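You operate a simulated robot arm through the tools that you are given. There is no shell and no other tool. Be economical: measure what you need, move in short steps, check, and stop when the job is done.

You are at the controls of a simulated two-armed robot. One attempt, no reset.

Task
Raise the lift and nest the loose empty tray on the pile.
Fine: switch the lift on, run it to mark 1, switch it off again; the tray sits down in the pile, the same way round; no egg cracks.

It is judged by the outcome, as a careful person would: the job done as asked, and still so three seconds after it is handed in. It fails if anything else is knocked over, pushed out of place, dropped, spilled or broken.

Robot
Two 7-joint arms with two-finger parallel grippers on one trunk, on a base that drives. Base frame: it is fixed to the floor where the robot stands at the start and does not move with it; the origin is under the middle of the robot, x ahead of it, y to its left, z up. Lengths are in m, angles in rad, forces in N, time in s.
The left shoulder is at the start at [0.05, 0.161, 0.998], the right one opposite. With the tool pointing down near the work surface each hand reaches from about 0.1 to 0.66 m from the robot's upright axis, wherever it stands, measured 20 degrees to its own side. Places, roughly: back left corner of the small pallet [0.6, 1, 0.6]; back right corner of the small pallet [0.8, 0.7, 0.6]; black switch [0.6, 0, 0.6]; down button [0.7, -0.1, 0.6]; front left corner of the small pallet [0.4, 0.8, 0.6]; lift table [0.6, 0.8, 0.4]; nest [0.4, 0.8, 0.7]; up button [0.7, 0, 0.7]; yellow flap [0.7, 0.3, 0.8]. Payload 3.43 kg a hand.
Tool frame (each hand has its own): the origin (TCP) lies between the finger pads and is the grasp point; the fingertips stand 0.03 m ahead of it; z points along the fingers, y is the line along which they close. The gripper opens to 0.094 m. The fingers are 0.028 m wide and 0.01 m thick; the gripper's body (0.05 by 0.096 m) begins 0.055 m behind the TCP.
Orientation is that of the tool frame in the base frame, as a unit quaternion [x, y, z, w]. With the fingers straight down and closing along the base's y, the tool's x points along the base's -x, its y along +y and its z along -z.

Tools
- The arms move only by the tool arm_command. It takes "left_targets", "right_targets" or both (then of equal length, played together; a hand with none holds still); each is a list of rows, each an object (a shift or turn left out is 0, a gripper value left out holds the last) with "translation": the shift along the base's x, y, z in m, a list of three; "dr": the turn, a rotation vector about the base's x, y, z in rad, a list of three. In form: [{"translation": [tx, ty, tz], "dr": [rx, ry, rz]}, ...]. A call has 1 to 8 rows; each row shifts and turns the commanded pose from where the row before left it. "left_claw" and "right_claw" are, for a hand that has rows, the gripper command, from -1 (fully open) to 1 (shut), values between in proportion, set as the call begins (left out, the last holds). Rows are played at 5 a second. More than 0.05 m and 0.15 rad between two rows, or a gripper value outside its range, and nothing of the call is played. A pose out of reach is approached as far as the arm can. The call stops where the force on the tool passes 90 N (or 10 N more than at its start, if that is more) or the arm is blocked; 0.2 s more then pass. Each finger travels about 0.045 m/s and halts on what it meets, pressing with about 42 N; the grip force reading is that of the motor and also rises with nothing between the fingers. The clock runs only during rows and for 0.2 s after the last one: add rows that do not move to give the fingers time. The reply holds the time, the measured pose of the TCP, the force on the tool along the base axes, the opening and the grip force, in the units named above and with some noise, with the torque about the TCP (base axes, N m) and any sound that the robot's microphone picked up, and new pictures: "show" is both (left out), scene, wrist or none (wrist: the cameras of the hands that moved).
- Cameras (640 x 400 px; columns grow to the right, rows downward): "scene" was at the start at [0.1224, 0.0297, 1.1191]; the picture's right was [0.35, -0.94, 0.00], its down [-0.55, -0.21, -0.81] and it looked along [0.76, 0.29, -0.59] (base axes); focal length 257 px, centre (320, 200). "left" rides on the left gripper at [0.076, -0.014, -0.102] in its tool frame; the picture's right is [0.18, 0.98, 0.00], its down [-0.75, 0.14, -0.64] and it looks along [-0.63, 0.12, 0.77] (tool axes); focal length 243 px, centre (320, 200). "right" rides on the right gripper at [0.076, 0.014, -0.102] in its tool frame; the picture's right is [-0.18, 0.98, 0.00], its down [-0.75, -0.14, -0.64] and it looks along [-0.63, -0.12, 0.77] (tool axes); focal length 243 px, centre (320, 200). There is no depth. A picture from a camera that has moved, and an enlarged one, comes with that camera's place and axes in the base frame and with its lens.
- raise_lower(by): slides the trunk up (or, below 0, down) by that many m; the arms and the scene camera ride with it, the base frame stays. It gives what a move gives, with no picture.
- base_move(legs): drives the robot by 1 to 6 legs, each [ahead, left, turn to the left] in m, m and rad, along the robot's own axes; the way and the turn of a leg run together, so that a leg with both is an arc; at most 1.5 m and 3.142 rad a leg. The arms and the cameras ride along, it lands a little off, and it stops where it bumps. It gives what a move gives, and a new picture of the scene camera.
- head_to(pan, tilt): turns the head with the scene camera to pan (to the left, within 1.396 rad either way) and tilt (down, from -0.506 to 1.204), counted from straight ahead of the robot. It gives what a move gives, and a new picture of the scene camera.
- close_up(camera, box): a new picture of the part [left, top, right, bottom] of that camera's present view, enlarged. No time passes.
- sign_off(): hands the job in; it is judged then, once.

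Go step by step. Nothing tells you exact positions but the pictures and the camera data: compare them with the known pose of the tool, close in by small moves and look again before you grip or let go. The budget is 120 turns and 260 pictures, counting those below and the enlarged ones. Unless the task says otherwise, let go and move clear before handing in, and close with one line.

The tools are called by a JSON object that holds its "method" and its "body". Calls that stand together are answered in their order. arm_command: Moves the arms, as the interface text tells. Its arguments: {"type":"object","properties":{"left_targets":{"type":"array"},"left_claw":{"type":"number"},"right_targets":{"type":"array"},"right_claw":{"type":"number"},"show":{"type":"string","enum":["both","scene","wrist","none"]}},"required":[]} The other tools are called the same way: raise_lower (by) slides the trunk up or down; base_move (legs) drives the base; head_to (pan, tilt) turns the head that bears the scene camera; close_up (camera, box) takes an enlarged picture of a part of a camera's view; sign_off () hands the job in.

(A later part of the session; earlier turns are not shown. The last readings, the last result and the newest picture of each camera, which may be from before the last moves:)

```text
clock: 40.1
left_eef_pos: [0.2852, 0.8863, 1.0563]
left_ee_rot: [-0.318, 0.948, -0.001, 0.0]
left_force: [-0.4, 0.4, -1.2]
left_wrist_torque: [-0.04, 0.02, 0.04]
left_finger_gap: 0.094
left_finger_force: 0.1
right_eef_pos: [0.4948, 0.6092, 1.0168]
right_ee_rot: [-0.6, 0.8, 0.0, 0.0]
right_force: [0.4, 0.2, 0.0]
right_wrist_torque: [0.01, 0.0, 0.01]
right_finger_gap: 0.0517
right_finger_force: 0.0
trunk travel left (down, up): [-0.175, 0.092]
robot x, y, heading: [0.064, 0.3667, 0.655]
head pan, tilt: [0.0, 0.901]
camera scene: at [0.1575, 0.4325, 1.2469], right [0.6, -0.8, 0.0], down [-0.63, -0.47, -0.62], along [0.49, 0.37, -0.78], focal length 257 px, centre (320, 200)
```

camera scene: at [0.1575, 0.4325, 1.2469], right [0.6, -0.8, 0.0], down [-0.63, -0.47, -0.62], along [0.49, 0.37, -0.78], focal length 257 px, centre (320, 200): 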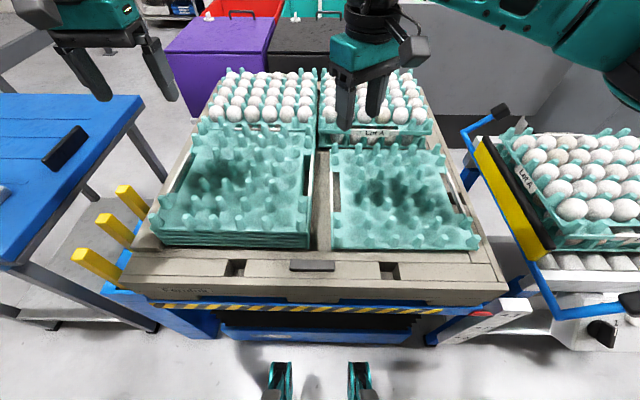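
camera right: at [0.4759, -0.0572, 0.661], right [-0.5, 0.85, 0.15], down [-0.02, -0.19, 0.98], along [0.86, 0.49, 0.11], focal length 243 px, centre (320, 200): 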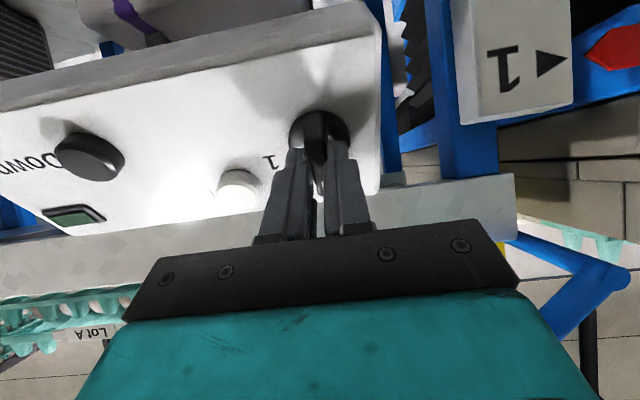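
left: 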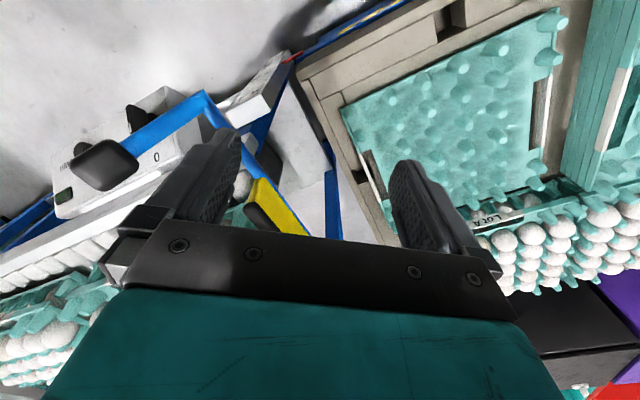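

Centred between the pile and the tray. I'll zoom in to measure corners and relative yaw.

{"method": "close_up", "body": {"camera": "scene", "box": [320, 130, 490, 260]}}

{"method": "close_up", "body": {"camera": "scene", "box": [145, 110, 325, 260]}}

{"method": "close_up", "body": {"camera": "right", "box": [0, 0, 640, 400]}}

```text
3.08 times, centred on (405, 195) of scene
camera zoom: at [0.1575, 0.4325, 1.2469], right [0.6, -0.8, 0.0], down [-0.63, -0.47, -0.62], along [0.49, 0.37, -0.78], focal length 792 px, centre (58, 215)
```

zoom: 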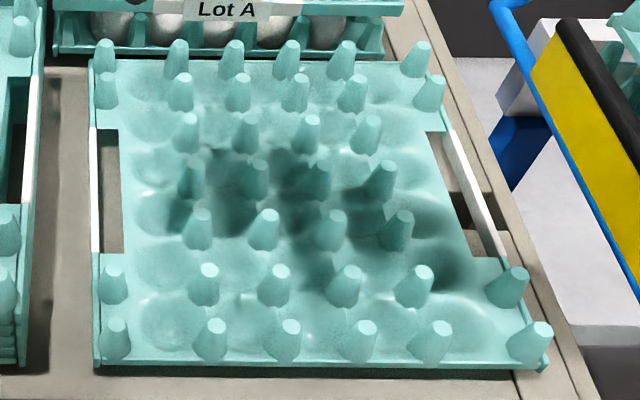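

```text
2.67 times, centred on (235, 185) of scene
camera zoom: at [0.1575, 0.4325, 1.2469], right [0.6, -0.8, 0.0], down [-0.63, -0.47, -0.62], along [0.49, 0.37, -0.78], focal length 686 px, centre (547, 240)
```

zoom: 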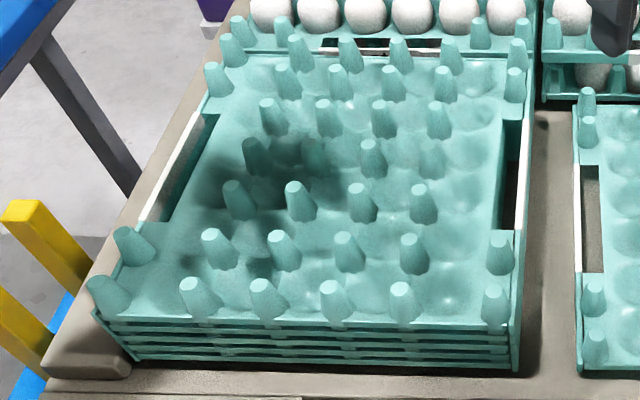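

```text
1.00 times, centred on (320, 200) of right (not enlarged: the box is as wide or as high as the picture)
camera zoom: at [0.4584, 0.5398, 1.1203], right [-0.89, 0.45, 0.0], down [0.35, 0.68, 0.64], along [0.29, 0.57, -0.77], focal length 243 px, centre (320, 200)
```

zoom: 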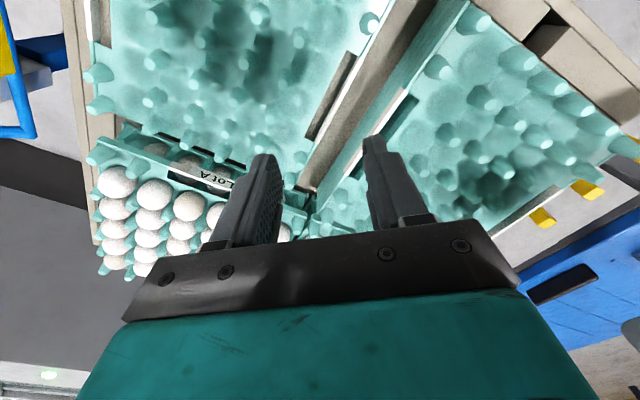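

Both trays have a thin side wall bridging the hand-hole notch, and I'll pinch these with both hands. The loose tray's walls are centred at about L [0.507, 0.657] and R [0.689, 0.411], heading ≈0.636; the pile is turned about 0.02 rad clockwise from that. I'll move both hands high above these points.

{"method": "arm_command", "body": {"left_targets": [{"translation": [0.0317, -0.0327, 0], "dr": [0, 0, -0.011]}, {"translation": [0.0317, -0.0327, 0]}, {"translation": [0.0317, -0.0327, 0]}, {"translation": [0.0317, -0.0327, 0]}, {"translation": [0.0317, -0.0327, 0]}, {"translation": [0.0317, -0.0327, 0]}, {"translation": [0.0317, -0.0327, 0]}, {"translation": [0, 0, -0.04]}], "right_targets": [{"translation": [0.0277, -0.0284, 0], "dr": [0, 0, -0.13]}, {"translation": [0.0277, -0.0284, 0], "dr": [0, 0, -0.13]}, {"translation": [0.0277, -0.0284, 0], "dr": [0, 0, -0.13]}, {"translation": [0.0277, -0.0284, 0], "dr": [0, 0, -0.13]}, {"translation": [0.0277, -0.0284, 0], "dr": [0, 0, -0.13]}, {"translation": [0.0277, -0.0284, 0]}, {"translation": [0.0277, -0.0284, 0]}, {}], "left_claw": 0.4, "right_claw": 0.4, "show": "both"}}

```text
clock: 41.9
left_eef_pos: [0.5082, 0.6575, 1.0167]
left_ee_rot: [-0.314, 0.95, -0.001, 0.0]
left_force: [0.7, -0.1, -0.1]
left_wrist_torque: [0.03, 0.0, -0.03]
left_finger_gap: 0.0283
left_finger_force: 0.0
right_eef_pos: [0.6897, 0.411, 1.0177]
right_ee_rot: [-0.312, 0.95, 0.001, 0.0]
right_force: [0.5, 0.1, 0.6]
right_wrist_torque: [-0.02, -0.02, -0.03]
right_finger_gap: 0.0283
right_finger_force: 0.0
trunk travel left (down, up): [-0.175, 0.092]
robot x, y, heading: [0.062, 0.3633, 0.644]
head pan, tilt: [0.0, 0.901]
camera scene: at [0.1576, 0.4328, 1.2469], right [0.6, -0.8, 0.0], down [-0.62, -0.47, -0.62], along [0.49, 0.37, -0.78], focal length 257 px, centre (320, 200)
camera right: at [0.6183, 0.3761, 1.1212], right [-0.44, 0.9, 0.0], down [0.69, 0.33, 0.64], along [0.58, 0.28, -0.77], focal length 243 px, centre (320, 200)
camera left: at [0.4558, 0.601, 1.1181], right [-0.73, 0.68, 0.0], down [0.52, 0.56, 0.64], along [0.44, 0.47, -0.77], focal length 243 px, centre (320, 200)
```

scene: 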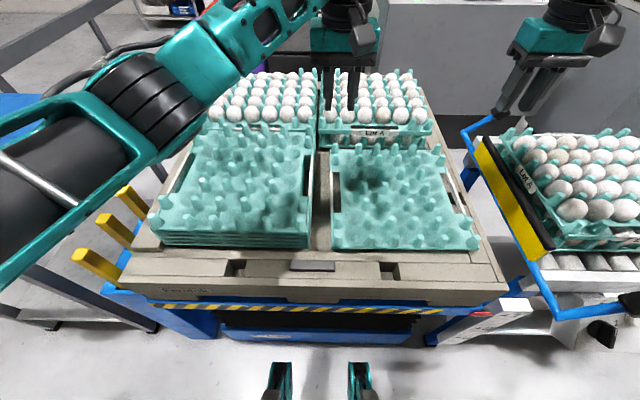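
right: 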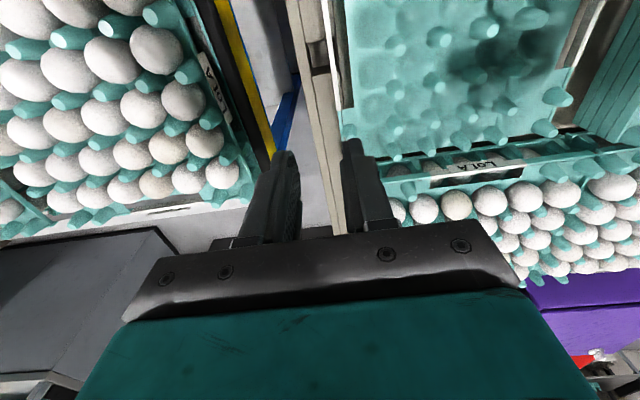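
left: 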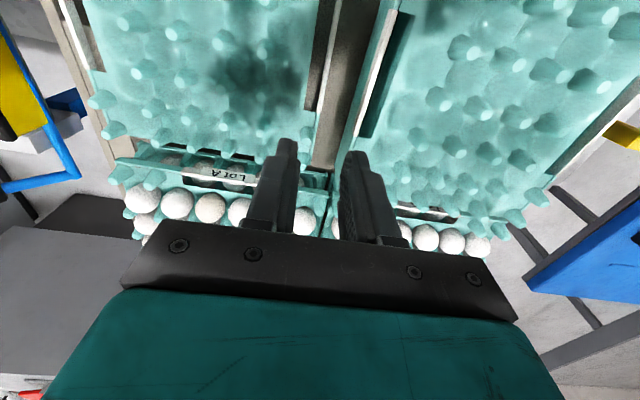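

I'll zoom both wrist views to refine the wall positions.

{"method": "close_up", "body": {"camera": "left", "box": [240, 0, 440, 180]}}

{"method": "close_up", "body": {"camera": "right", "box": [260, 0, 460, 180]}}

```text
2.22 times, centred on (340, 90) of left
camera zoom: at [0.4558, 0.601, 1.1181], right [-0.73, 0.68, 0.0], down [0.52, 0.56, 0.64], along [0.44, 0.47, -0.77], focal length 539 px, centre (276, 444)
```

zoom: 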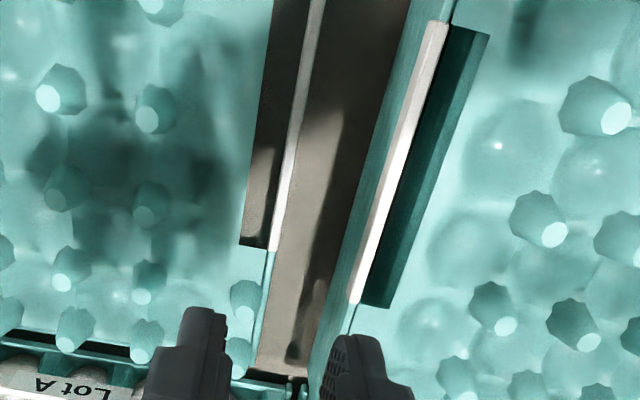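

```text
2.22 times, centred on (360, 90) of right
camera zoom: at [0.6183, 0.3761, 1.1212], right [-0.44, 0.9, 0.0], down [0.69, 0.33, 0.64], along [0.58, 0.28, -0.77], focal length 539 px, centre (231, 444)
```

zoom: 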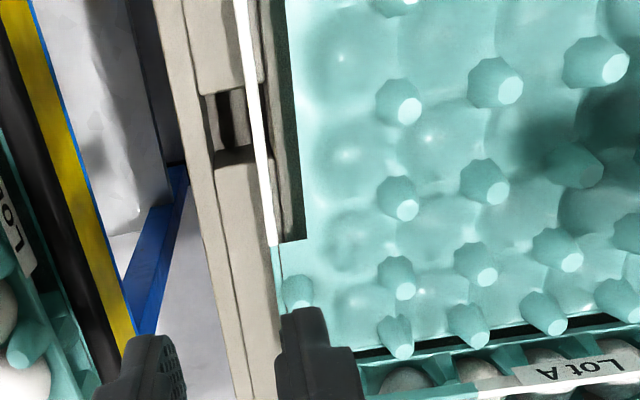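

Using both views, the strip tops are at z≈0.775, with centres at about L [0.495, 0.651] and R [0.668, 0.414]. I'll correct sideways and descend to 9 cm above.

{"method": "arm_command", "body": {"left_targets": [{"translation": [-0.0149, -0.0048, -0.03]}, {"translation": [0, 0, -0.04]}, {"translation": [0, 0, -0.04]}, {"translation": [0, 0, -0.042]}, {}], "right_targets": [{"translation": [-0.0226, 0.0045, -0.03]}, {"translation": [0, 0, -0.04]}, {"translation": [0, 0, -0.04]}, {"translation": [0, 0, -0.042]}, {}], "show": "both"}}

{"method": "close_up", "body": {"camera": "left", "box": [200, 0, 440, 220]}}

{"method": "close_up", "body": {"camera": "right", "box": [200, 0, 440, 220]}}

```text
clock: 43.1
left_eef_pos: [0.4941, 0.6521, 0.8636]
left_ee_rot: [-0.313, 0.95, -0.001, -0.001]
left_force: [-0.4, -0.1, -0.3]
left_wrist_torque: [-0.02, 0.01, 0.01]
left_finger_gap: 0.0282
left_finger_force: 0.0
right_eef_pos: [0.6664, 0.414, 0.864]
right_ee_rot: [-0.311, 0.95, 0.0, 0.0]
right_force: [-0.2, 0.3, 0.0]
right_wrist_torque: [0.0, 0.01, -0.01]
right_finger_gap: 0.0284
right_finger_force: 0.1
trunk travel left (down, up): [-0.175, 0.092]
robot x, y, heading: [0.0652, 0.3627, 0.646]
head pan, tilt: [0.0, 0.901]
camera scene: at [0.1575, 0.4325, 1.2469], right [0.6, -0.8, 0.0], down [-0.62, -0.47, -0.62], along [0.5, 0.37, -0.78], focal length 257 px, centre (320, 200)
camera right: at [0.5955, 0.3812, 0.9681], right [-0.43, 0.9, 0.0], down [0.69, 0.33, 0.64], along [0.58, 0.28, -0.77], focal length 243 px, centre (320, 200)
camera left: at [0.4412, 0.5952, 0.9658], right [-0.73, 0.68, 0.0], down [0.52, 0.56, 0.64], along [0.44, 0.47, -0.77], focal length 243 px, centre (320, 200)
```

scene: 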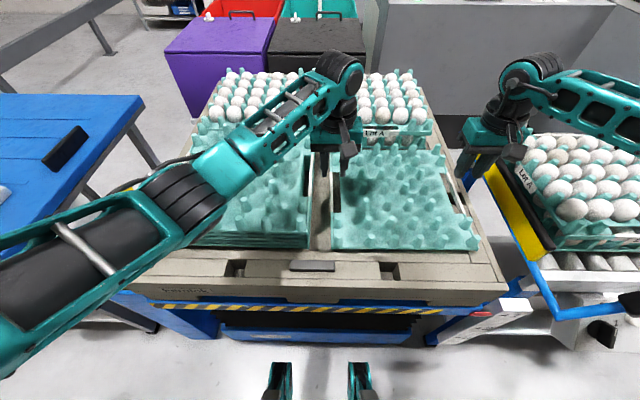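
right: 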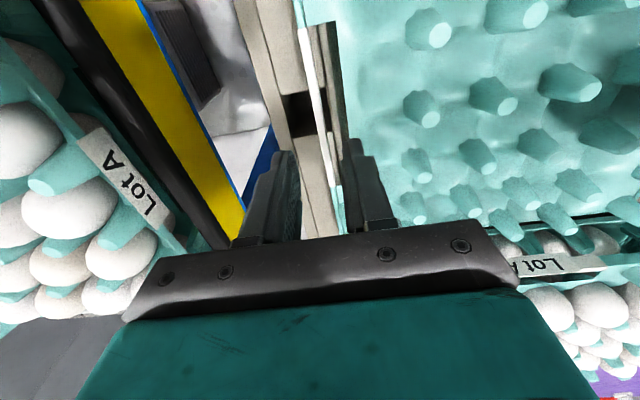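
left: 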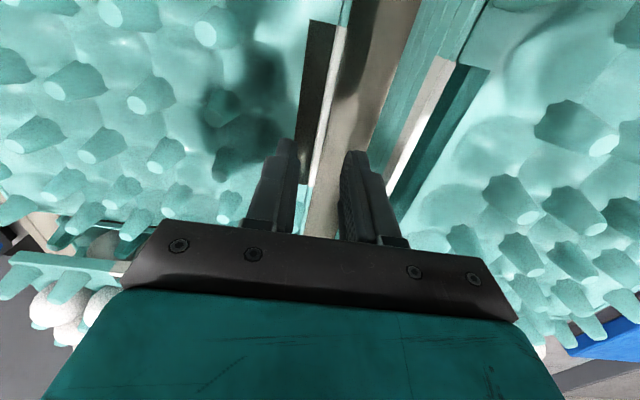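

```text
1.82 times, centred on (320, 110) of left
camera zoom: at [0.4412, 0.5952, 0.9658], right [-0.73, 0.68, 0.0], down [0.52, 0.56, 0.64], along [0.44, 0.47, -0.77], focal length 441 px, centre (320, 364)
```

zoom: 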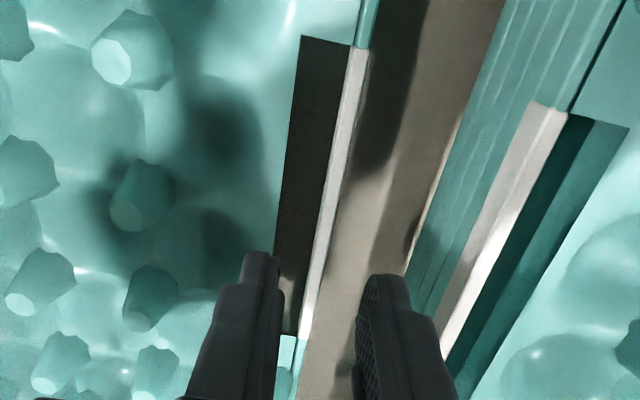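

```text
1.82 times, centred on (320, 110) of right
camera zoom: at [0.5955, 0.3812, 0.9681], right [-0.43, 0.9, 0.0], down [0.69, 0.33, 0.64], along [0.58, 0.28, -0.77], focal length 441 px, centre (320, 364)
```

zoom: 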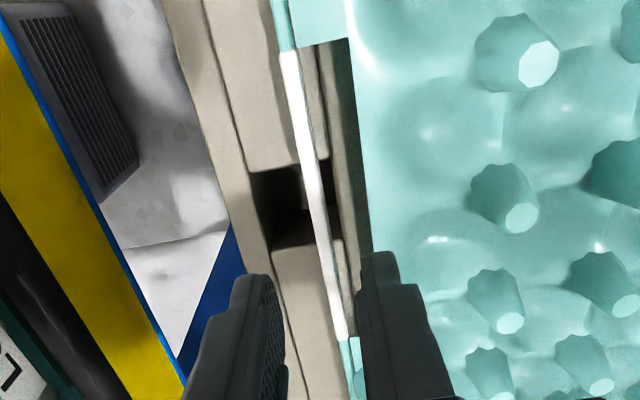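

Both hands are centred along the strips. The left needs about 5 mm toward the pile. I'll narrow the grippers to ~12 mm and descend to just above the strips for a last check.

{"method": "arm_command", "body": {"left_targets": [{"translation": [-0.003, 0.004, 0]}, {"translation": [0, 0, -0.02]}, {"translation": [0, 0, -0.02]}, {}], "right_targets": [{}, {"translation": [0, 0, -0.02]}, {"translation": [0, 0, -0.02]}, {}], "left_claw": 0.75, "right_claw": 0.75, "show": "none"}}

{"method": "close_up", "body": {"camera": "left", "box": [240, 40, 400, 240]}}

{"method": "close_up", "body": {"camera": "right", "box": [240, 40, 400, 240]}}

{"method": "close_up", "body": {"camera": "scene", "box": [290, 70, 530, 260]}}

```text
clock: 44.1
left_eef_pos: [0.4907, 0.6556, 0.8236]
left_ee_rot: [-0.313, 0.95, -0.001, 0.0]
left_force: [-0.4, 0.4, 0.3]
left_wrist_torque: [0.03, 0.0, 0.02]
left_finger_gap: 0.0116
left_finger_force: 0.1
right_eef_pos: [0.6664, 0.4167, 0.825]
right_ee_rot: [-0.312, 0.95, 0.0, 0.001]
right_force: [0.5, -0.2, -0.9]
right_wrist_torque: [0.01, -0.01, -0.01]
right_finger_gap: 0.0118
right_finger_force: 0.0
trunk travel left (down, up): [-0.175, 0.092]
robot x, y, heading: [0.0651, 0.3655, 0.648]
head pan, tilt: [0.0, 0.901]
```

```text
2.00 times, centred on (320, 140) of left
camera zoom: at [0.4385, 0.5999, 0.9259], right [-0.73, 0.68, 0.0], down [0.52, 0.56, 0.64], along [0.44, 0.47, -0.77], focal length 485 px, centre (320, 320)
```

zoom: 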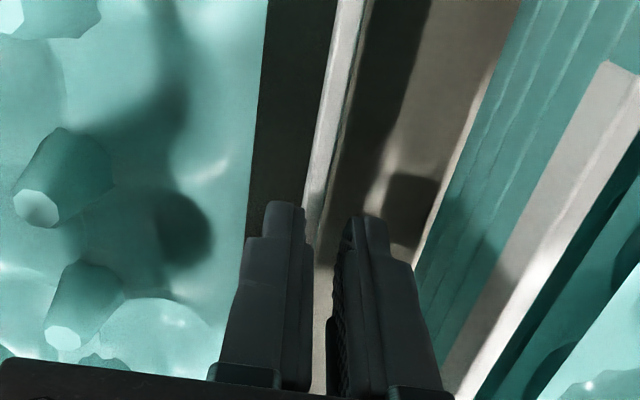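

```text
2.00 times, centred on (320, 140) of right
camera zoom: at [0.5957, 0.3815, 0.9287], right [-0.44, 0.9, 0.0], down [0.69, 0.33, 0.64], along [0.58, 0.28, -0.77], focal length 485 px, centre (320, 320)
```

zoom: 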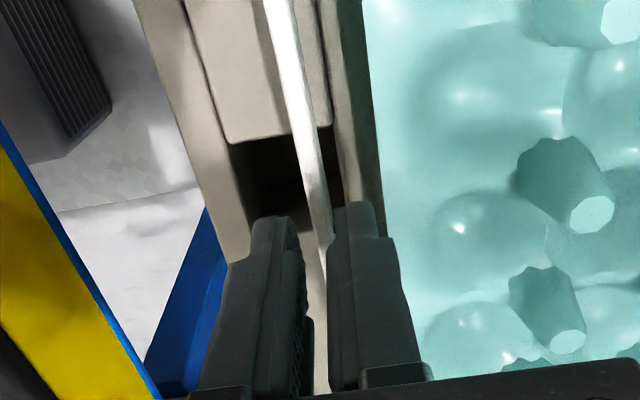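

```text
2.11 times, centred on (410, 165) of scene
camera zoom: at [0.1575, 0.4325, 1.2469], right [0.6, -0.8, 0.0], down [-0.62, -0.47, -0.62], along [0.5, 0.37, -0.78], focal length 542 px, centre (130, 274)
```

zoom: 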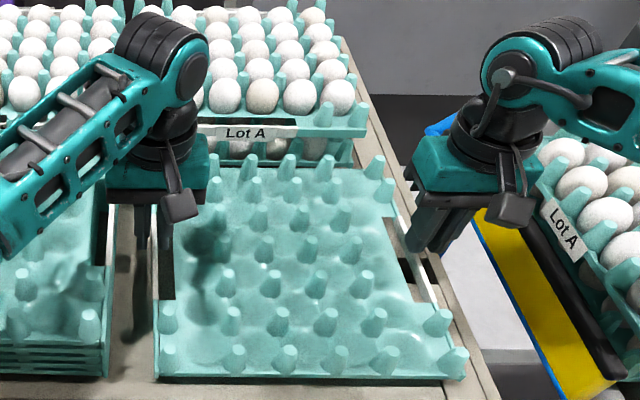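

Both strips pass between the fingers, with the inner fingers over the holes. I'll descend 4 cm with small rows while watching the force.

{"method": "arm_command", "body": {"left_targets": [{"translation": [0, 0, -0.014]}, {"translation": [0, 0, -0.012]}, {"translation": [0, 0, -0.012]}, {}], "right_targets": [{"translation": [0, 0, -0.014]}, {"translation": [0, 0, -0.012]}, {"translation": [0, 0, -0.012]}, {}], "show": "none"}}

{"method": "close_up", "body": {"camera": "left", "box": [240, 40, 400, 240]}}

{"method": "close_up", "body": {"camera": "right", "box": [240, 40, 400, 240]}}

```text
clock: 45.1
left_eef_pos: [0.4913, 0.6571, 0.7868]
left_ee_rot: [-0.313, 0.95, -0.001, 0.0]
left_force: [0.0, -0.2, 0.4]
left_wrist_torque: [-0.01, 0.02, 0.01]
left_finger_gap: 0.0117
left_finger_force: 0.1
right_eef_pos: [0.6656, 0.4147, 0.7855]
right_ee_rot: [-0.313, 0.95, -0.001, 0.0]
right_force: [-0.3, -1.0, 0.2]
right_wrist_torque: [0.04, -0.01, 0.01]
right_finger_gap: 0.012
right_finger_force: 0.2
trunk travel left (down, up): [-0.175, 0.092]
robot x, y, heading: [0.0633, 0.3642, 0.647]
head pan, tilt: [0.0, 0.901]
```

```text
2.00 times, centred on (320, 140) of left
camera zoom: at [0.4381, 0.6, 0.888], right [-0.73, 0.68, 0.0], down [0.52, 0.56, 0.64], along [0.44, 0.47, -0.77], focal length 485 px, centre (320, 320)
```

zoom: 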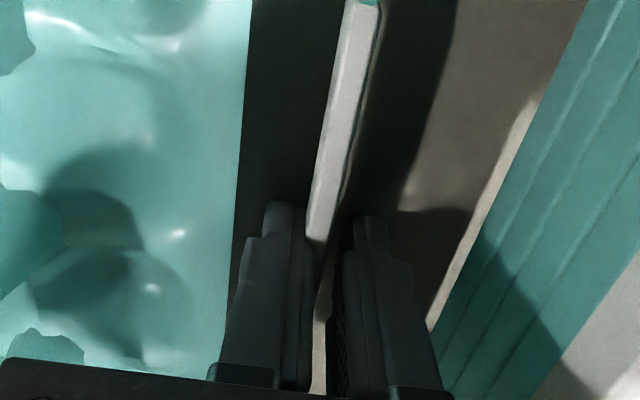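

```text
2.00 times, centred on (320, 140) of right
camera zoom: at [0.5953, 0.381, 0.8902], right [-0.43, 0.9, 0.0], down [0.69, 0.33, 0.64], along [0.58, 0.28, -0.77], focal length 485 px, centre (320, 320)
```

zoom: 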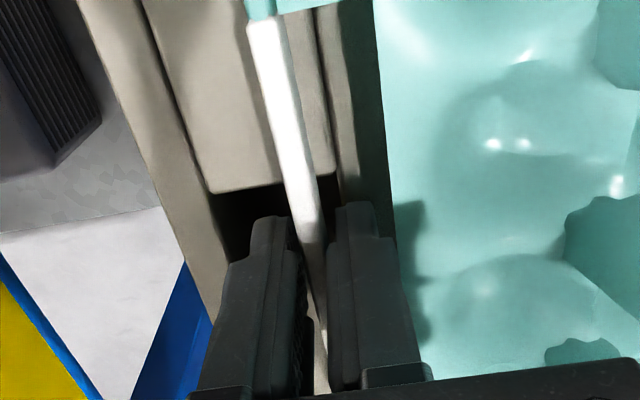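

The strips lie between the fingers with no contact force. I'll close both grippers.

{"method": "arm_command", "body": {"left_targets": [{}, {}, {}], "right_targets": [{}, {}, {}], "left_claw": 1, "right_claw": 1, "show": "none"}}

{"method": "close_up", "body": {"camera": "left", "box": [240, 40, 400, 240]}}

{"method": "close_up", "body": {"camera": "right", "box": [240, 40, 400, 240]}}

```text
clock: 45.9
left_eef_pos: [0.4902, 0.6549, 0.786]
left_ee_rot: [-0.312, 0.95, -0.002, 0.001]
left_force: [6.2, -9.2, -0.3]
left_wrist_torque: [-0.02, -0.05, 0.14]
left_finger_gap: 0.004
left_finger_force: 38.5
right_eef_pos: [0.6658, 0.4161, 0.7866]
right_ee_rot: [-0.313, 0.95, 0.001, 0.0]
right_force: [-6.6, 8.9, 0.1]
right_wrist_torque: [0.02, 0.1, 0.03]
right_finger_gap: 0.0043
right_finger_force: 39.5
trunk travel left (down, up): [-0.175, 0.092]
robot x, y, heading: [0.0664, 0.36, 0.645]
head pan, tilt: [0.0, 0.901]
```

```text
2.00 times, centred on (320, 140) of left
camera zoom: at [0.4384, 0.5991, 0.8884], right [-0.73, 0.68, 0.0], down [0.52, 0.56, 0.64], along [0.44, 0.47, -0.77], focal length 485 px, centre (320, 320)
```

zoom: 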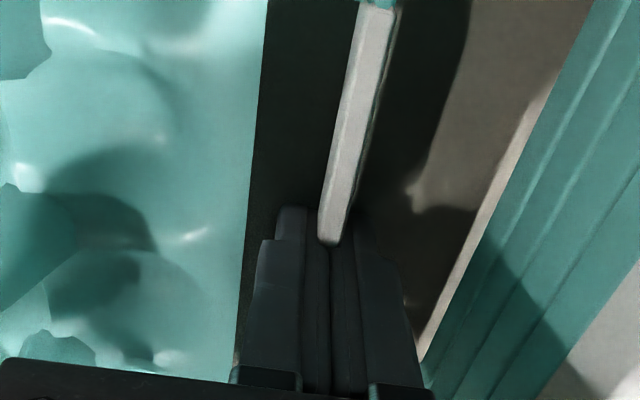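

```text
2.00 times, centred on (320, 140) of right
camera zoom: at [0.5946, 0.3822, 0.8905], right [-0.44, 0.9, 0.0], down [0.69, 0.33, 0.64], along [0.58, 0.28, -0.77], focal length 485 px, centre (320, 320)
```

zoom: 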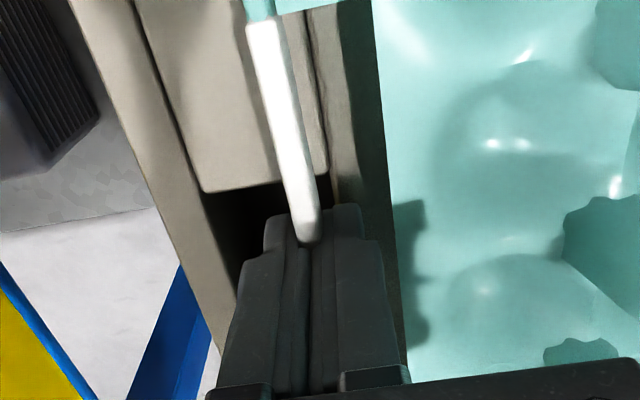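

Both hands have the 4 mm walls. I'll lift straight up 3 cm and check.

{"method": "arm_command", "body": {"left_targets": [{"translation": [0, 0, 0.01]}, {"translation": [0, 0, 0.01]}, {"translation": [0, 0, 0.01]}, {}], "right_targets": [{"translation": [0, 0, 0.01]}, {"translation": [0, 0, 0.01]}, {"translation": [0, 0, 0.01]}, {}], "show": "scene"}}

{"method": "close_up", "body": {"camera": "scene", "box": [290, 90, 530, 270]}}

```text
clock: 46.9
left_eef_pos: [0.4912, 0.6555, 0.818]
left_ee_rot: [-0.312, 0.95, -0.002, 0.001]
left_force: [14.5, -17.2, -1.4]
left_wrist_torque: [-0.09, -0.11, 0.28]
left_finger_gap: 0.0043
left_finger_force: 39.3
right_eef_pos: [0.6656, 0.418, 0.8177]
right_ee_rot: [-0.314, 0.949, 0.002, -0.001]
right_force: [-13.5, 15.8, -0.1]
right_wrist_torque: [0.14, 0.16, 0.08]
right_finger_gap: 0.0045
right_finger_force: 38.7
trunk travel left (down, up): [-0.175, 0.092]
robot x, y, heading: [0.0663, 0.3643, 0.647]
head pan, tilt: [0.0, 0.901]
camera scene: at [0.1576, 0.4325, 1.2469], right [0.6, -0.8, 0.0], down [-0.62, -0.47, -0.62], along [0.5, 0.37, -0.78], focal length 257 px, centre (320, 200)
```

scene: 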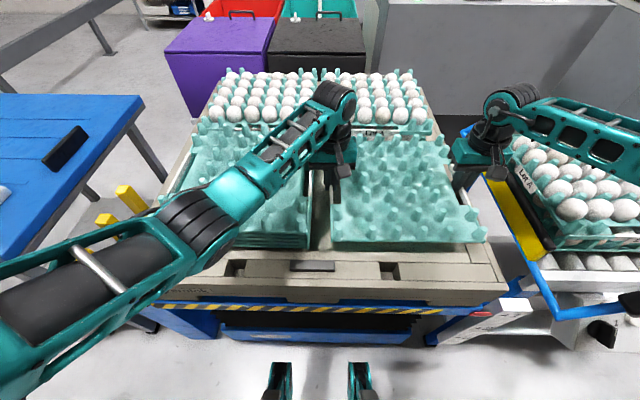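

```text
2.22 times, centred on (410, 180) of scene
camera zoom: at [0.1576, 0.4325, 1.2469], right [0.6, -0.8, 0.0], down [-0.62, -0.47, -0.62], along [0.5, 0.37, -0.78], focal length 572 px, centre (120, 244)
```

zoom: 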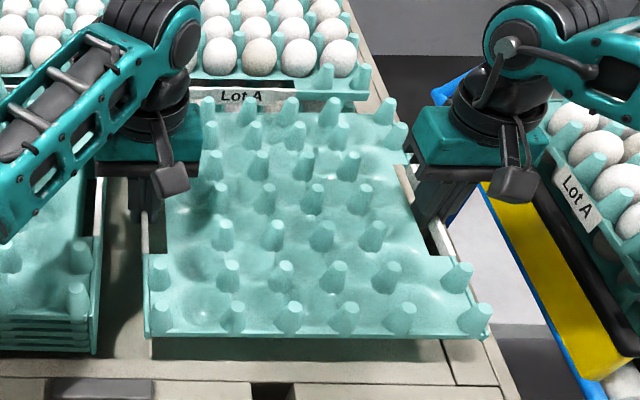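

The tray is up and level with a little pull between the hands; I'll ease that by 1 mm per hand and raise another 14 cm to clear the pile's posts.

{"method": "arm_command", "body": {"left_targets": [{"translation": [0.0006, -0.0008, 0.02]}, {"translation": [0, 0, 0.03]}, {"translation": [0, 0, 0.03]}, {"translation": [0, 0, 0.03]}, {"translation": [0, 0, 0.03]}, {}], "right_targets": [{"translation": [-0.0006, 0.0008, 0.02]}, {"translation": [0, 0, 0.03]}, {"translation": [0, 0, 0.03]}, {"translation": [0, 0, 0.03]}, {"translation": [0, 0, 0.03]}, {}], "show": "scene"}}

```text
clock: 48.3
left_eef_pos: [0.4907, 0.6535, 0.958]
left_ee_rot: [-0.313, 0.95, -0.002, 0.001]
left_force: [12.0, -17.1, -2.2]
left_wrist_torque: [-0.26, 0.11, 0.06]
left_finger_gap: 0.0044
left_finger_force: 39.7
right_eef_pos: [0.6649, 0.4159, 0.9559]
right_ee_rot: [-0.313, 0.95, 0.001, -0.001]
right_force: [-11.6, 16.2, -1.1]
right_wrist_torque: [0.42, -0.06, -0.06]
right_finger_gap: 0.0043
right_finger_force: 39.4
trunk travel left (down, up): [-0.175, 0.092]
robot x, y, heading: [0.0657, 0.364, 0.65]
head pan, tilt: [0.0, 0.901]
camera scene: at [0.1577, 0.4325, 1.2469], right [0.6, -0.8, 0.0], down [-0.62, -0.47, -0.62], along [0.5, 0.37, -0.78], focal length 257 px, centre (320, 200)
```

scene: 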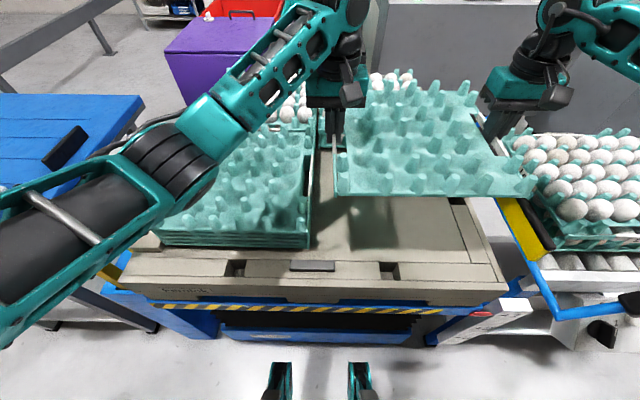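

Good clearance. I'll go 3 cm higher, ease the pull slightly more, then carry it sideways 0.34 m toward the pile.

{"method": "arm_command", "body": {"left_targets": [{"translation": [0.0009, -0.0012, 0.03]}, {"translation": [-0.0254, 0.0339, 0]}, {"translation": [-0.0254, 0.0339, 0]}, {"translation": [-0.0254, 0.0339, 0]}, {"translation": [-0.0254, 0.0339, 0]}, {}], "right_targets": [{"translation": [-0.0009, 0.0012, 0.03]}, {"translation": [-0.0254, 0.0339, 0]}, {"translation": [-0.0254, 0.0339, 0]}, {"translation": [-0.0254, 0.0339, 0]}, {"translation": [-0.0254, 0.0339, 0]}, {}], "show": "scene"}}

```text
clock: 49.7
left_eef_pos: [0.3909, 0.7904, 0.9847]
left_ee_rot: [-0.313, 0.95, 0.0, 0.0]
left_force: [-0.8, -0.1, 0.0]
left_wrist_torque: [0.12, -0.22, -0.31]
left_finger_gap: 0.0043
left_finger_force: 38.9
right_eef_pos: [0.5636, 0.5514, 0.9852]
right_ee_rot: [-0.311, 0.95, -0.002, 0.001]
right_force: [1.8, -0.1, -1.1]
right_wrist_torque: [-0.15, 0.21, 0.06]
right_finger_gap: 0.0043
right_finger_force: 38.7
trunk travel left (down, up): [-0.175, 0.092]
robot x, y, heading: [0.0604, 0.3638, 0.644]
head pan, tilt: [0.0, 0.901]
camera scene: at [0.1576, 0.4325, 1.2469], right [0.6, -0.8, 0.0], down [-0.62, -0.47, -0.62], along [0.5, 0.37, -0.78], focal length 257 px, centre (320, 200)
```

scene: 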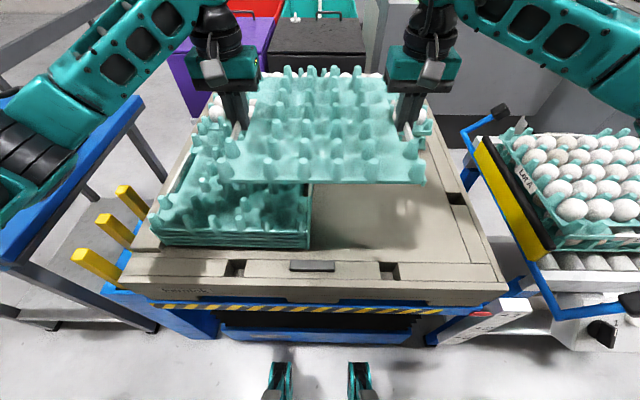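

Carrying well with no strain. Now the remaining sideways travel, plus the small clockwise turn.

{"method": "arm_command", "body": {"left_targets": [{"translation": [-0.0254, 0.0339, 0]}, {"translation": [-0.0254, 0.0339, 0]}, {"translation": [-0.0254, 0.0339, 0]}, {"translation": [-0.0254, 0.0339, 0]}, {"translation": [0.0024, 0.0017, 0], "dr": [0, 0, -0.02]}, {}], "right_targets": [{"translation": [-0.0254, 0.0339, 0]}, {"translation": [-0.0254, 0.0339, 0]}, {"translation": [-0.0254, 0.0339, 0]}, {"translation": [-0.0254, 0.0339, 0]}, {"translation": [-0.0024, -0.0017, 0], "dr": [0, 0, -0.02]}, {}], "show": "both"}}

{"method": "close_up", "body": {"camera": "scene", "box": [130, 60, 350, 260]}}

```text
clock: 51.1
left_eef_pos: [0.2908, 0.9288, 0.9851]
left_ee_rot: [-0.304, 0.953, 0.0, 0.001]
left_force: [-0.8, 2.3, -0.2]
left_wrist_torque: [-0.04, 0.02, -0.1]
left_finger_gap: 0.0043
left_finger_force: 38.7
right_eef_pos: [0.4597, 0.6864, 0.9859]
right_ee_rot: [-0.301, 0.954, 0.0, 0.0]
right_force: [0.2, -2.0, -1.2]
right_wrist_torque: [-0.02, -0.04, 0.06]
right_finger_gap: 0.0044
right_finger_force: 39.0
trunk travel left (down, up): [-0.175, 0.092]
robot x, y, heading: [0.0662, 0.3648, 0.646]
head pan, tilt: [0.0, 0.901]
camera scene: at [0.1576, 0.4326, 1.2469], right [0.6, -0.8, 0.0], down [-0.62, -0.47, -0.62], along [0.5, 0.37, -0.78], focal length 257 px, centre (320, 200)
camera right: at [0.3877, 0.6536, 1.0901], right [-0.42, 0.91, 0.0], down [0.7, 0.32, 0.64], along [0.58, 0.27, -0.77], focal length 243 px, centre (320, 200)
camera left: at [0.237, 0.8728, 1.0872], right [-0.72, 0.69, 0.0], down [0.53, 0.55, 0.64], along [0.45, 0.46, -0.77], focal length 243 px, centre (320, 200)
```

scene: 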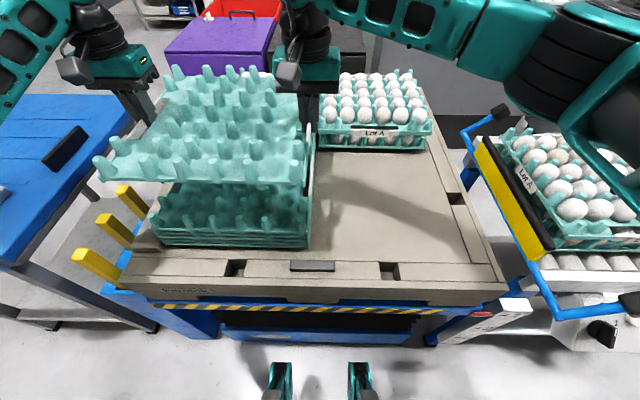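
right: 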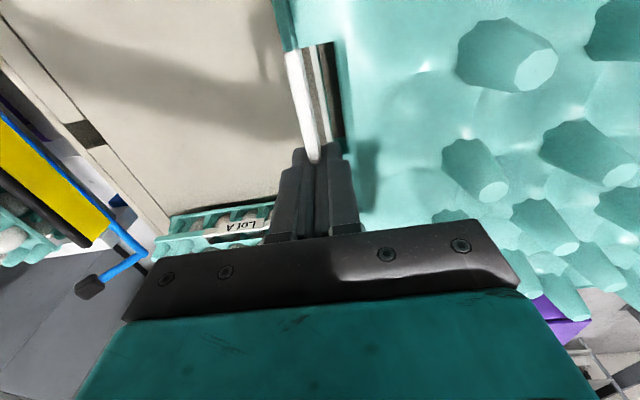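
left: 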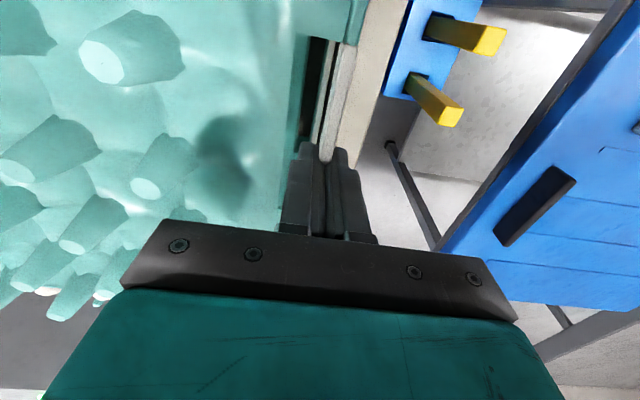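

```text
2.00 times, centred on (240, 160) of scene
camera zoom: at [0.1576, 0.4326, 1.2469], right [0.6, -0.8, 0.0], down [-0.62, -0.47, -0.62], along [0.5, 0.37, -0.78], focal length 514 px, centre (480, 280)
```

zoom: 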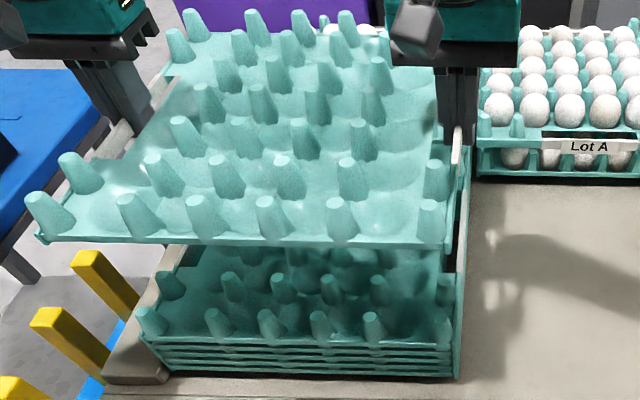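

The tray hovers over the pile. I'll zoom in on the front corners to check alignment along vertical lines.

{"method": "close_up", "body": {"camera": "scene", "box": [260, 120, 340, 260]}}

{"method": "close_up", "body": {"camera": "scene", "box": [140, 150, 300, 260]}}

{"method": "close_up", "body": {"camera": "left", "box": [240, 0, 400, 180]}}

{"method": "close_up", "body": {"camera": "right", "box": [240, 0, 400, 180]}}

```text
2.86 times, centred on (300, 190) of scene
camera zoom: at [0.1576, 0.4326, 1.2469], right [0.6, -0.8, 0.0], down [-0.62, -0.47, -0.62], along [0.5, 0.37, -0.78], focal length 735 px, centre (377, 229)
```

zoom: 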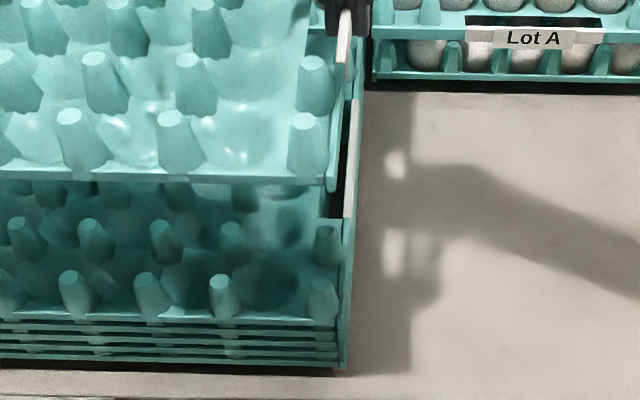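

```text
3.64 times, centred on (220, 205) of scene
camera zoom: at [0.1576, 0.4326, 1.2469], right [0.6, -0.8, 0.0], down [-0.62, -0.47, -0.62], along [0.5, 0.37, -0.78], focal length 936 px, centre (684, 182)
```

zoom: 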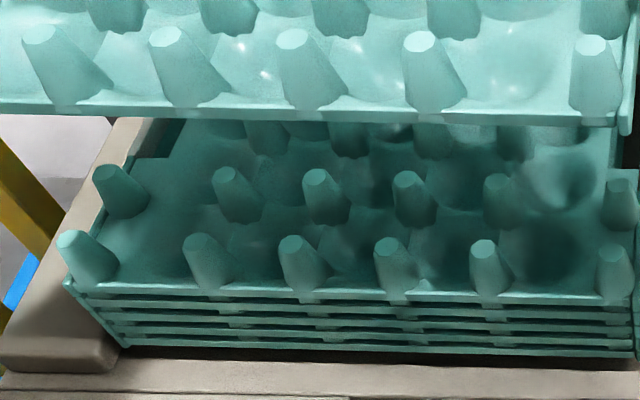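

```text
2.22 times, centred on (320, 90) of left
camera zoom: at [0.237, 0.8728, 1.0872], right [-0.72, 0.69, 0.0], down [0.53, 0.55, 0.64], along [0.45, 0.46, -0.77], focal length 539 px, centre (320, 444)
```

zoom: 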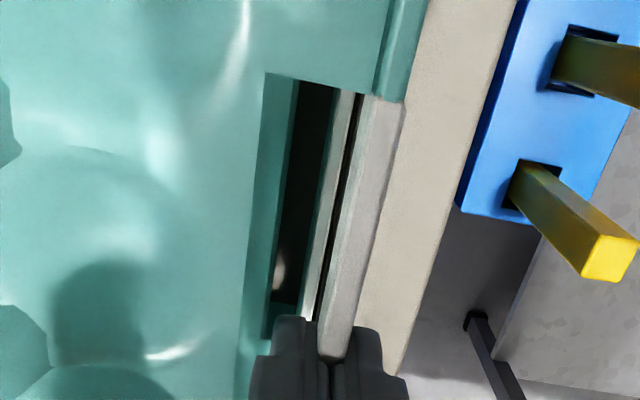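

```text
2.22 times, centred on (320, 90) of right
camera zoom: at [0.3877, 0.6536, 1.0901], right [-0.42, 0.91, 0.0], down [0.7, 0.32, 0.64], along [0.58, 0.27, -0.77], focal length 539 px, centre (320, 444)
```

zoom: 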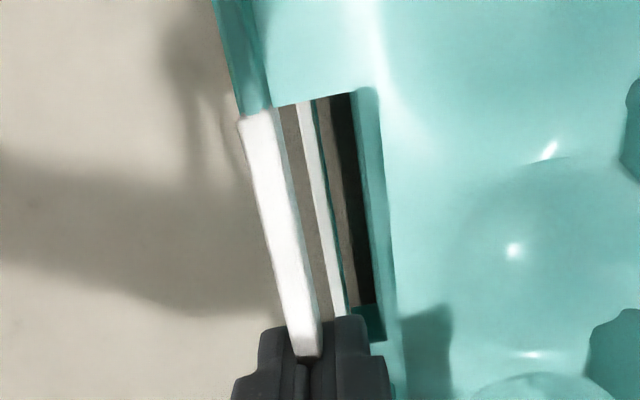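

Looking down through the hand holes I can see the pile's own strips almost directly below: alignment is within ~3 mm and the yaw matches. I'll make a small correction and lower 8 cm.

{"method": "arm_command", "body": {"left_targets": [{"translation": [-0.0036, -0.0002, 0]}, {"translation": [0, 0, -0.02]}, {"translation": [0, 0, -0.02]}, {"translation": [0, 0, -0.02]}, {"translation": [0, 0, -0.015]}, {}], "right_targets": [{"translation": [-0.0036, -0.0002, 0]}, {"translation": [0, 0, -0.02]}, {"translation": [0, 0, -0.02]}, {"translation": [0, 0, -0.02]}, {"translation": [0, 0, -0.015]}, {}], "show": "scene"}}

{"method": "close_up", "body": {"camera": "scene", "box": [130, 90, 350, 270]}}

{"method": "close_up", "body": {"camera": "left", "box": [240, 0, 400, 180]}}

{"method": "close_up", "body": {"camera": "right", "box": [240, 0, 400, 180]}}

```text
clock: 52.5
left_eef_pos: [0.2886, 0.9263, 0.9104]
left_ee_rot: [-0.304, 0.953, 0.0, 0.0]
left_force: [-3.4, 5.2, 0.2]
left_wrist_torque: [0.07, 0.0, -0.16]
left_finger_gap: 0.004
left_finger_force: 39.1
right_eef_pos: [0.4559, 0.6861, 0.9122]
right_ee_rot: [-0.302, 0.953, -0.001, 0.0]
right_force: [4.5, -6.2, -1.2]
right_wrist_torque: [-0.1, -0.04, 0.02]
right_finger_gap: 0.0041
right_finger_force: 38.5
trunk travel left (down, up): [-0.175, 0.092]
robot x, y, heading: [0.062, 0.3665, 0.644]
head pan, tilt: [0.0, 0.901]
camera scene: at [0.1576, 0.4326, 1.2469], right [0.6, -0.8, 0.0], down [-0.62, -0.47, -0.62], along [0.5, 0.37, -0.78], focal length 257 px, centre (320, 200)
```

scene: 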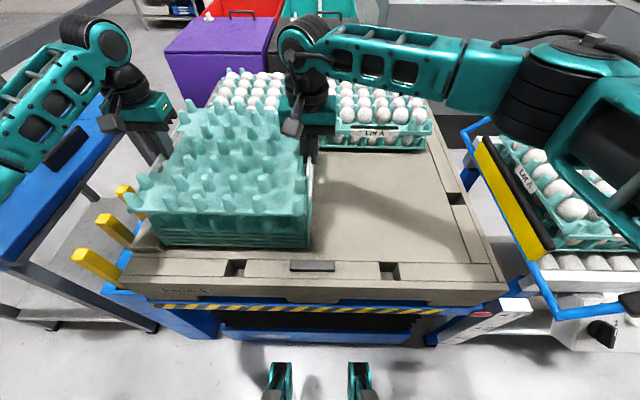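

```text
2.22 times, centred on (240, 180) of scene
camera zoom: at [0.1576, 0.4326, 1.2469], right [0.6, -0.8, 0.0], down [-0.62, -0.47, -0.62], along [0.5, 0.37, -0.78], focal length 572 px, centre (498, 244)
```

zoom: 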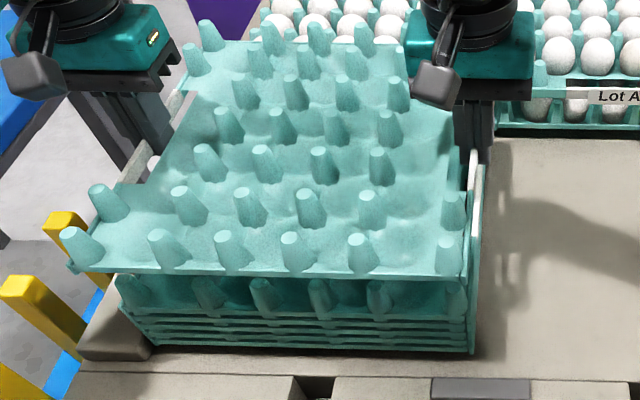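

```text
2.22 times, centred on (320, 90) of left
camera zoom: at [0.2338, 0.8725, 1.0123], right [-0.72, 0.69, 0.0], down [0.53, 0.55, 0.64], along [0.45, 0.46, -0.77], focal length 539 px, centre (320, 444)
```

zoom: 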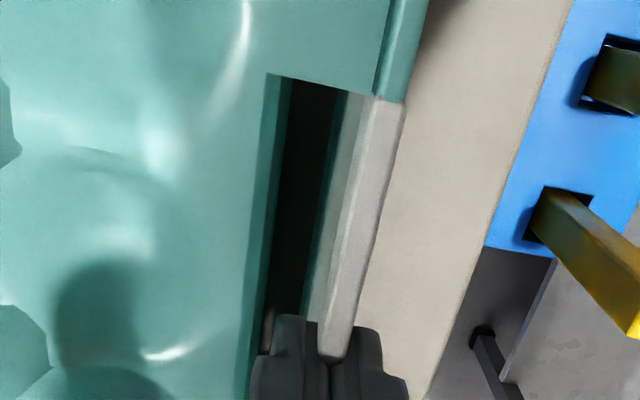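

```text
2.22 times, centred on (320, 90) of right
camera zoom: at [0.3843, 0.6533, 1.0153], right [-0.42, 0.91, 0.0], down [0.7, 0.32, 0.64], along [0.58, 0.27, -0.77], focal length 539 px, centre (320, 444)
```

zoom: 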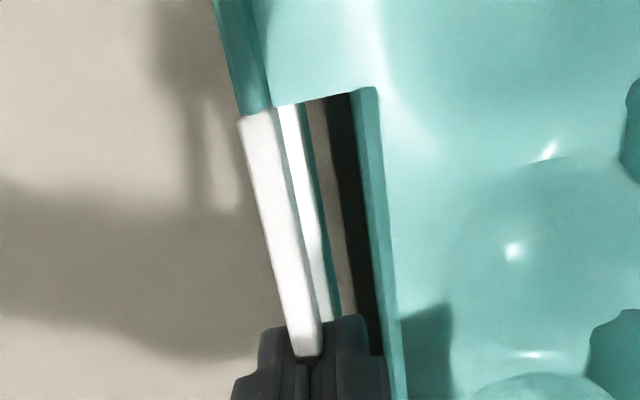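

Still lining up well through both holes (about 1 mm off to the left). I'll correct that and lower slowly, watching the force.

{"method": "arm_command", "body": {"left_targets": [{"translation": [0.0006, -0.0008, -0.008]}, {"translation": [0, 0, -0.008]}, {"translation": [0, 0, -0.008]}, {}], "right_targets": [{"translation": [0.0006, -0.0008, -0.009]}, {"translation": [0, 0, -0.008]}, {"translation": [0, 0, -0.008]}, {}], "show": "none"}}

{"method": "close_up", "body": {"camera": "scene", "box": [130, 90, 350, 270]}}

{"method": "close_up", "body": {"camera": "left", "box": [240, 0, 400, 180]}}

{"method": "close_up", "body": {"camera": "right", "box": [240, 0, 400, 180]}}

```text
clock: 53.5
left_eef_pos: [0.2883, 0.9261, 0.8867]
left_ee_rot: [-0.304, 0.953, 0.0, 0.0]
left_force: [-6.0, 9.7, -0.5]
left_wrist_torque: [0.25, -0.11, -0.16]
left_finger_gap: 0.0044
left_finger_force: 38.1
right_eef_pos: [0.4567, 0.6847, 0.8855]
right_ee_rot: [-0.302, 0.953, -0.001, 0.0]
right_force: [8.3, -8.0, -0.9]
right_wrist_torque: [-0.21, 0.06, 0.04]
right_finger_gap: 0.0042
right_finger_force: 38.8
trunk travel left (down, up): [-0.175, 0.092]
robot x, y, heading: [0.0658, 0.3644, 0.644]
head pan, tilt: [0.0, 0.901]
```

```text
2.22 times, centred on (240, 180) of scene
camera zoom: at [0.1578, 0.4327, 1.2468], right [0.6, -0.8, 0.0], down [-0.63, -0.47, -0.62], along [0.49, 0.37, -0.78], focal length 572 px, centre (498, 244)
```

zoom: 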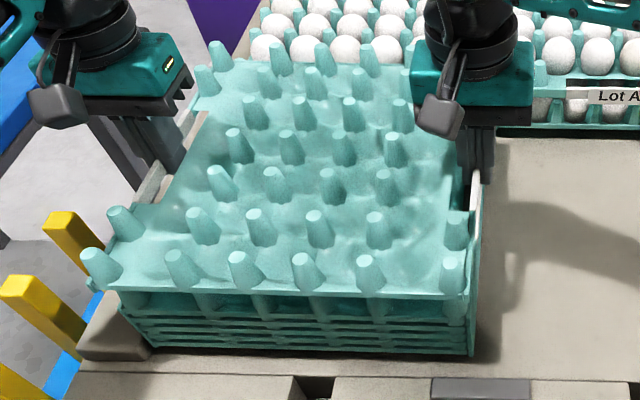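

```text
2.22 times, centred on (320, 90) of left
camera zoom: at [0.2346, 0.8716, 0.9881], right [-0.72, 0.69, 0.0], down [0.53, 0.55, 0.64], along [0.45, 0.46, -0.77], focal length 539 px, centre (320, 444)
```

zoom: 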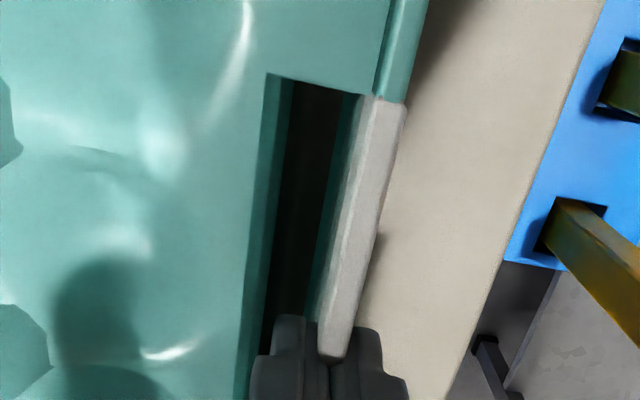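

```text
2.22 times, centred on (320, 90) of right
camera zoom: at [0.3849, 0.6526, 0.9898], right [-0.42, 0.91, 0.0], down [0.7, 0.32, 0.64], along [0.58, 0.27, -0.77], focal length 539 px, centre (320, 444)
```

zoom: 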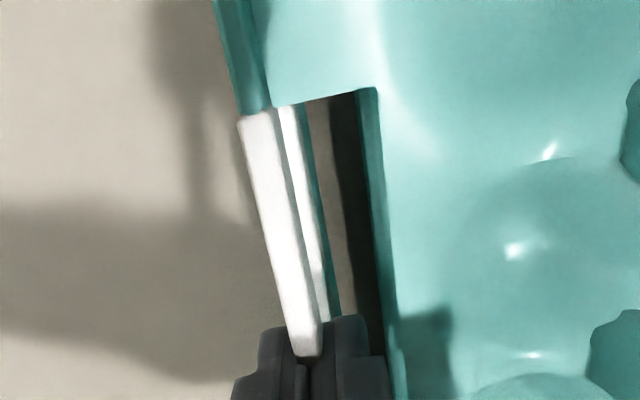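

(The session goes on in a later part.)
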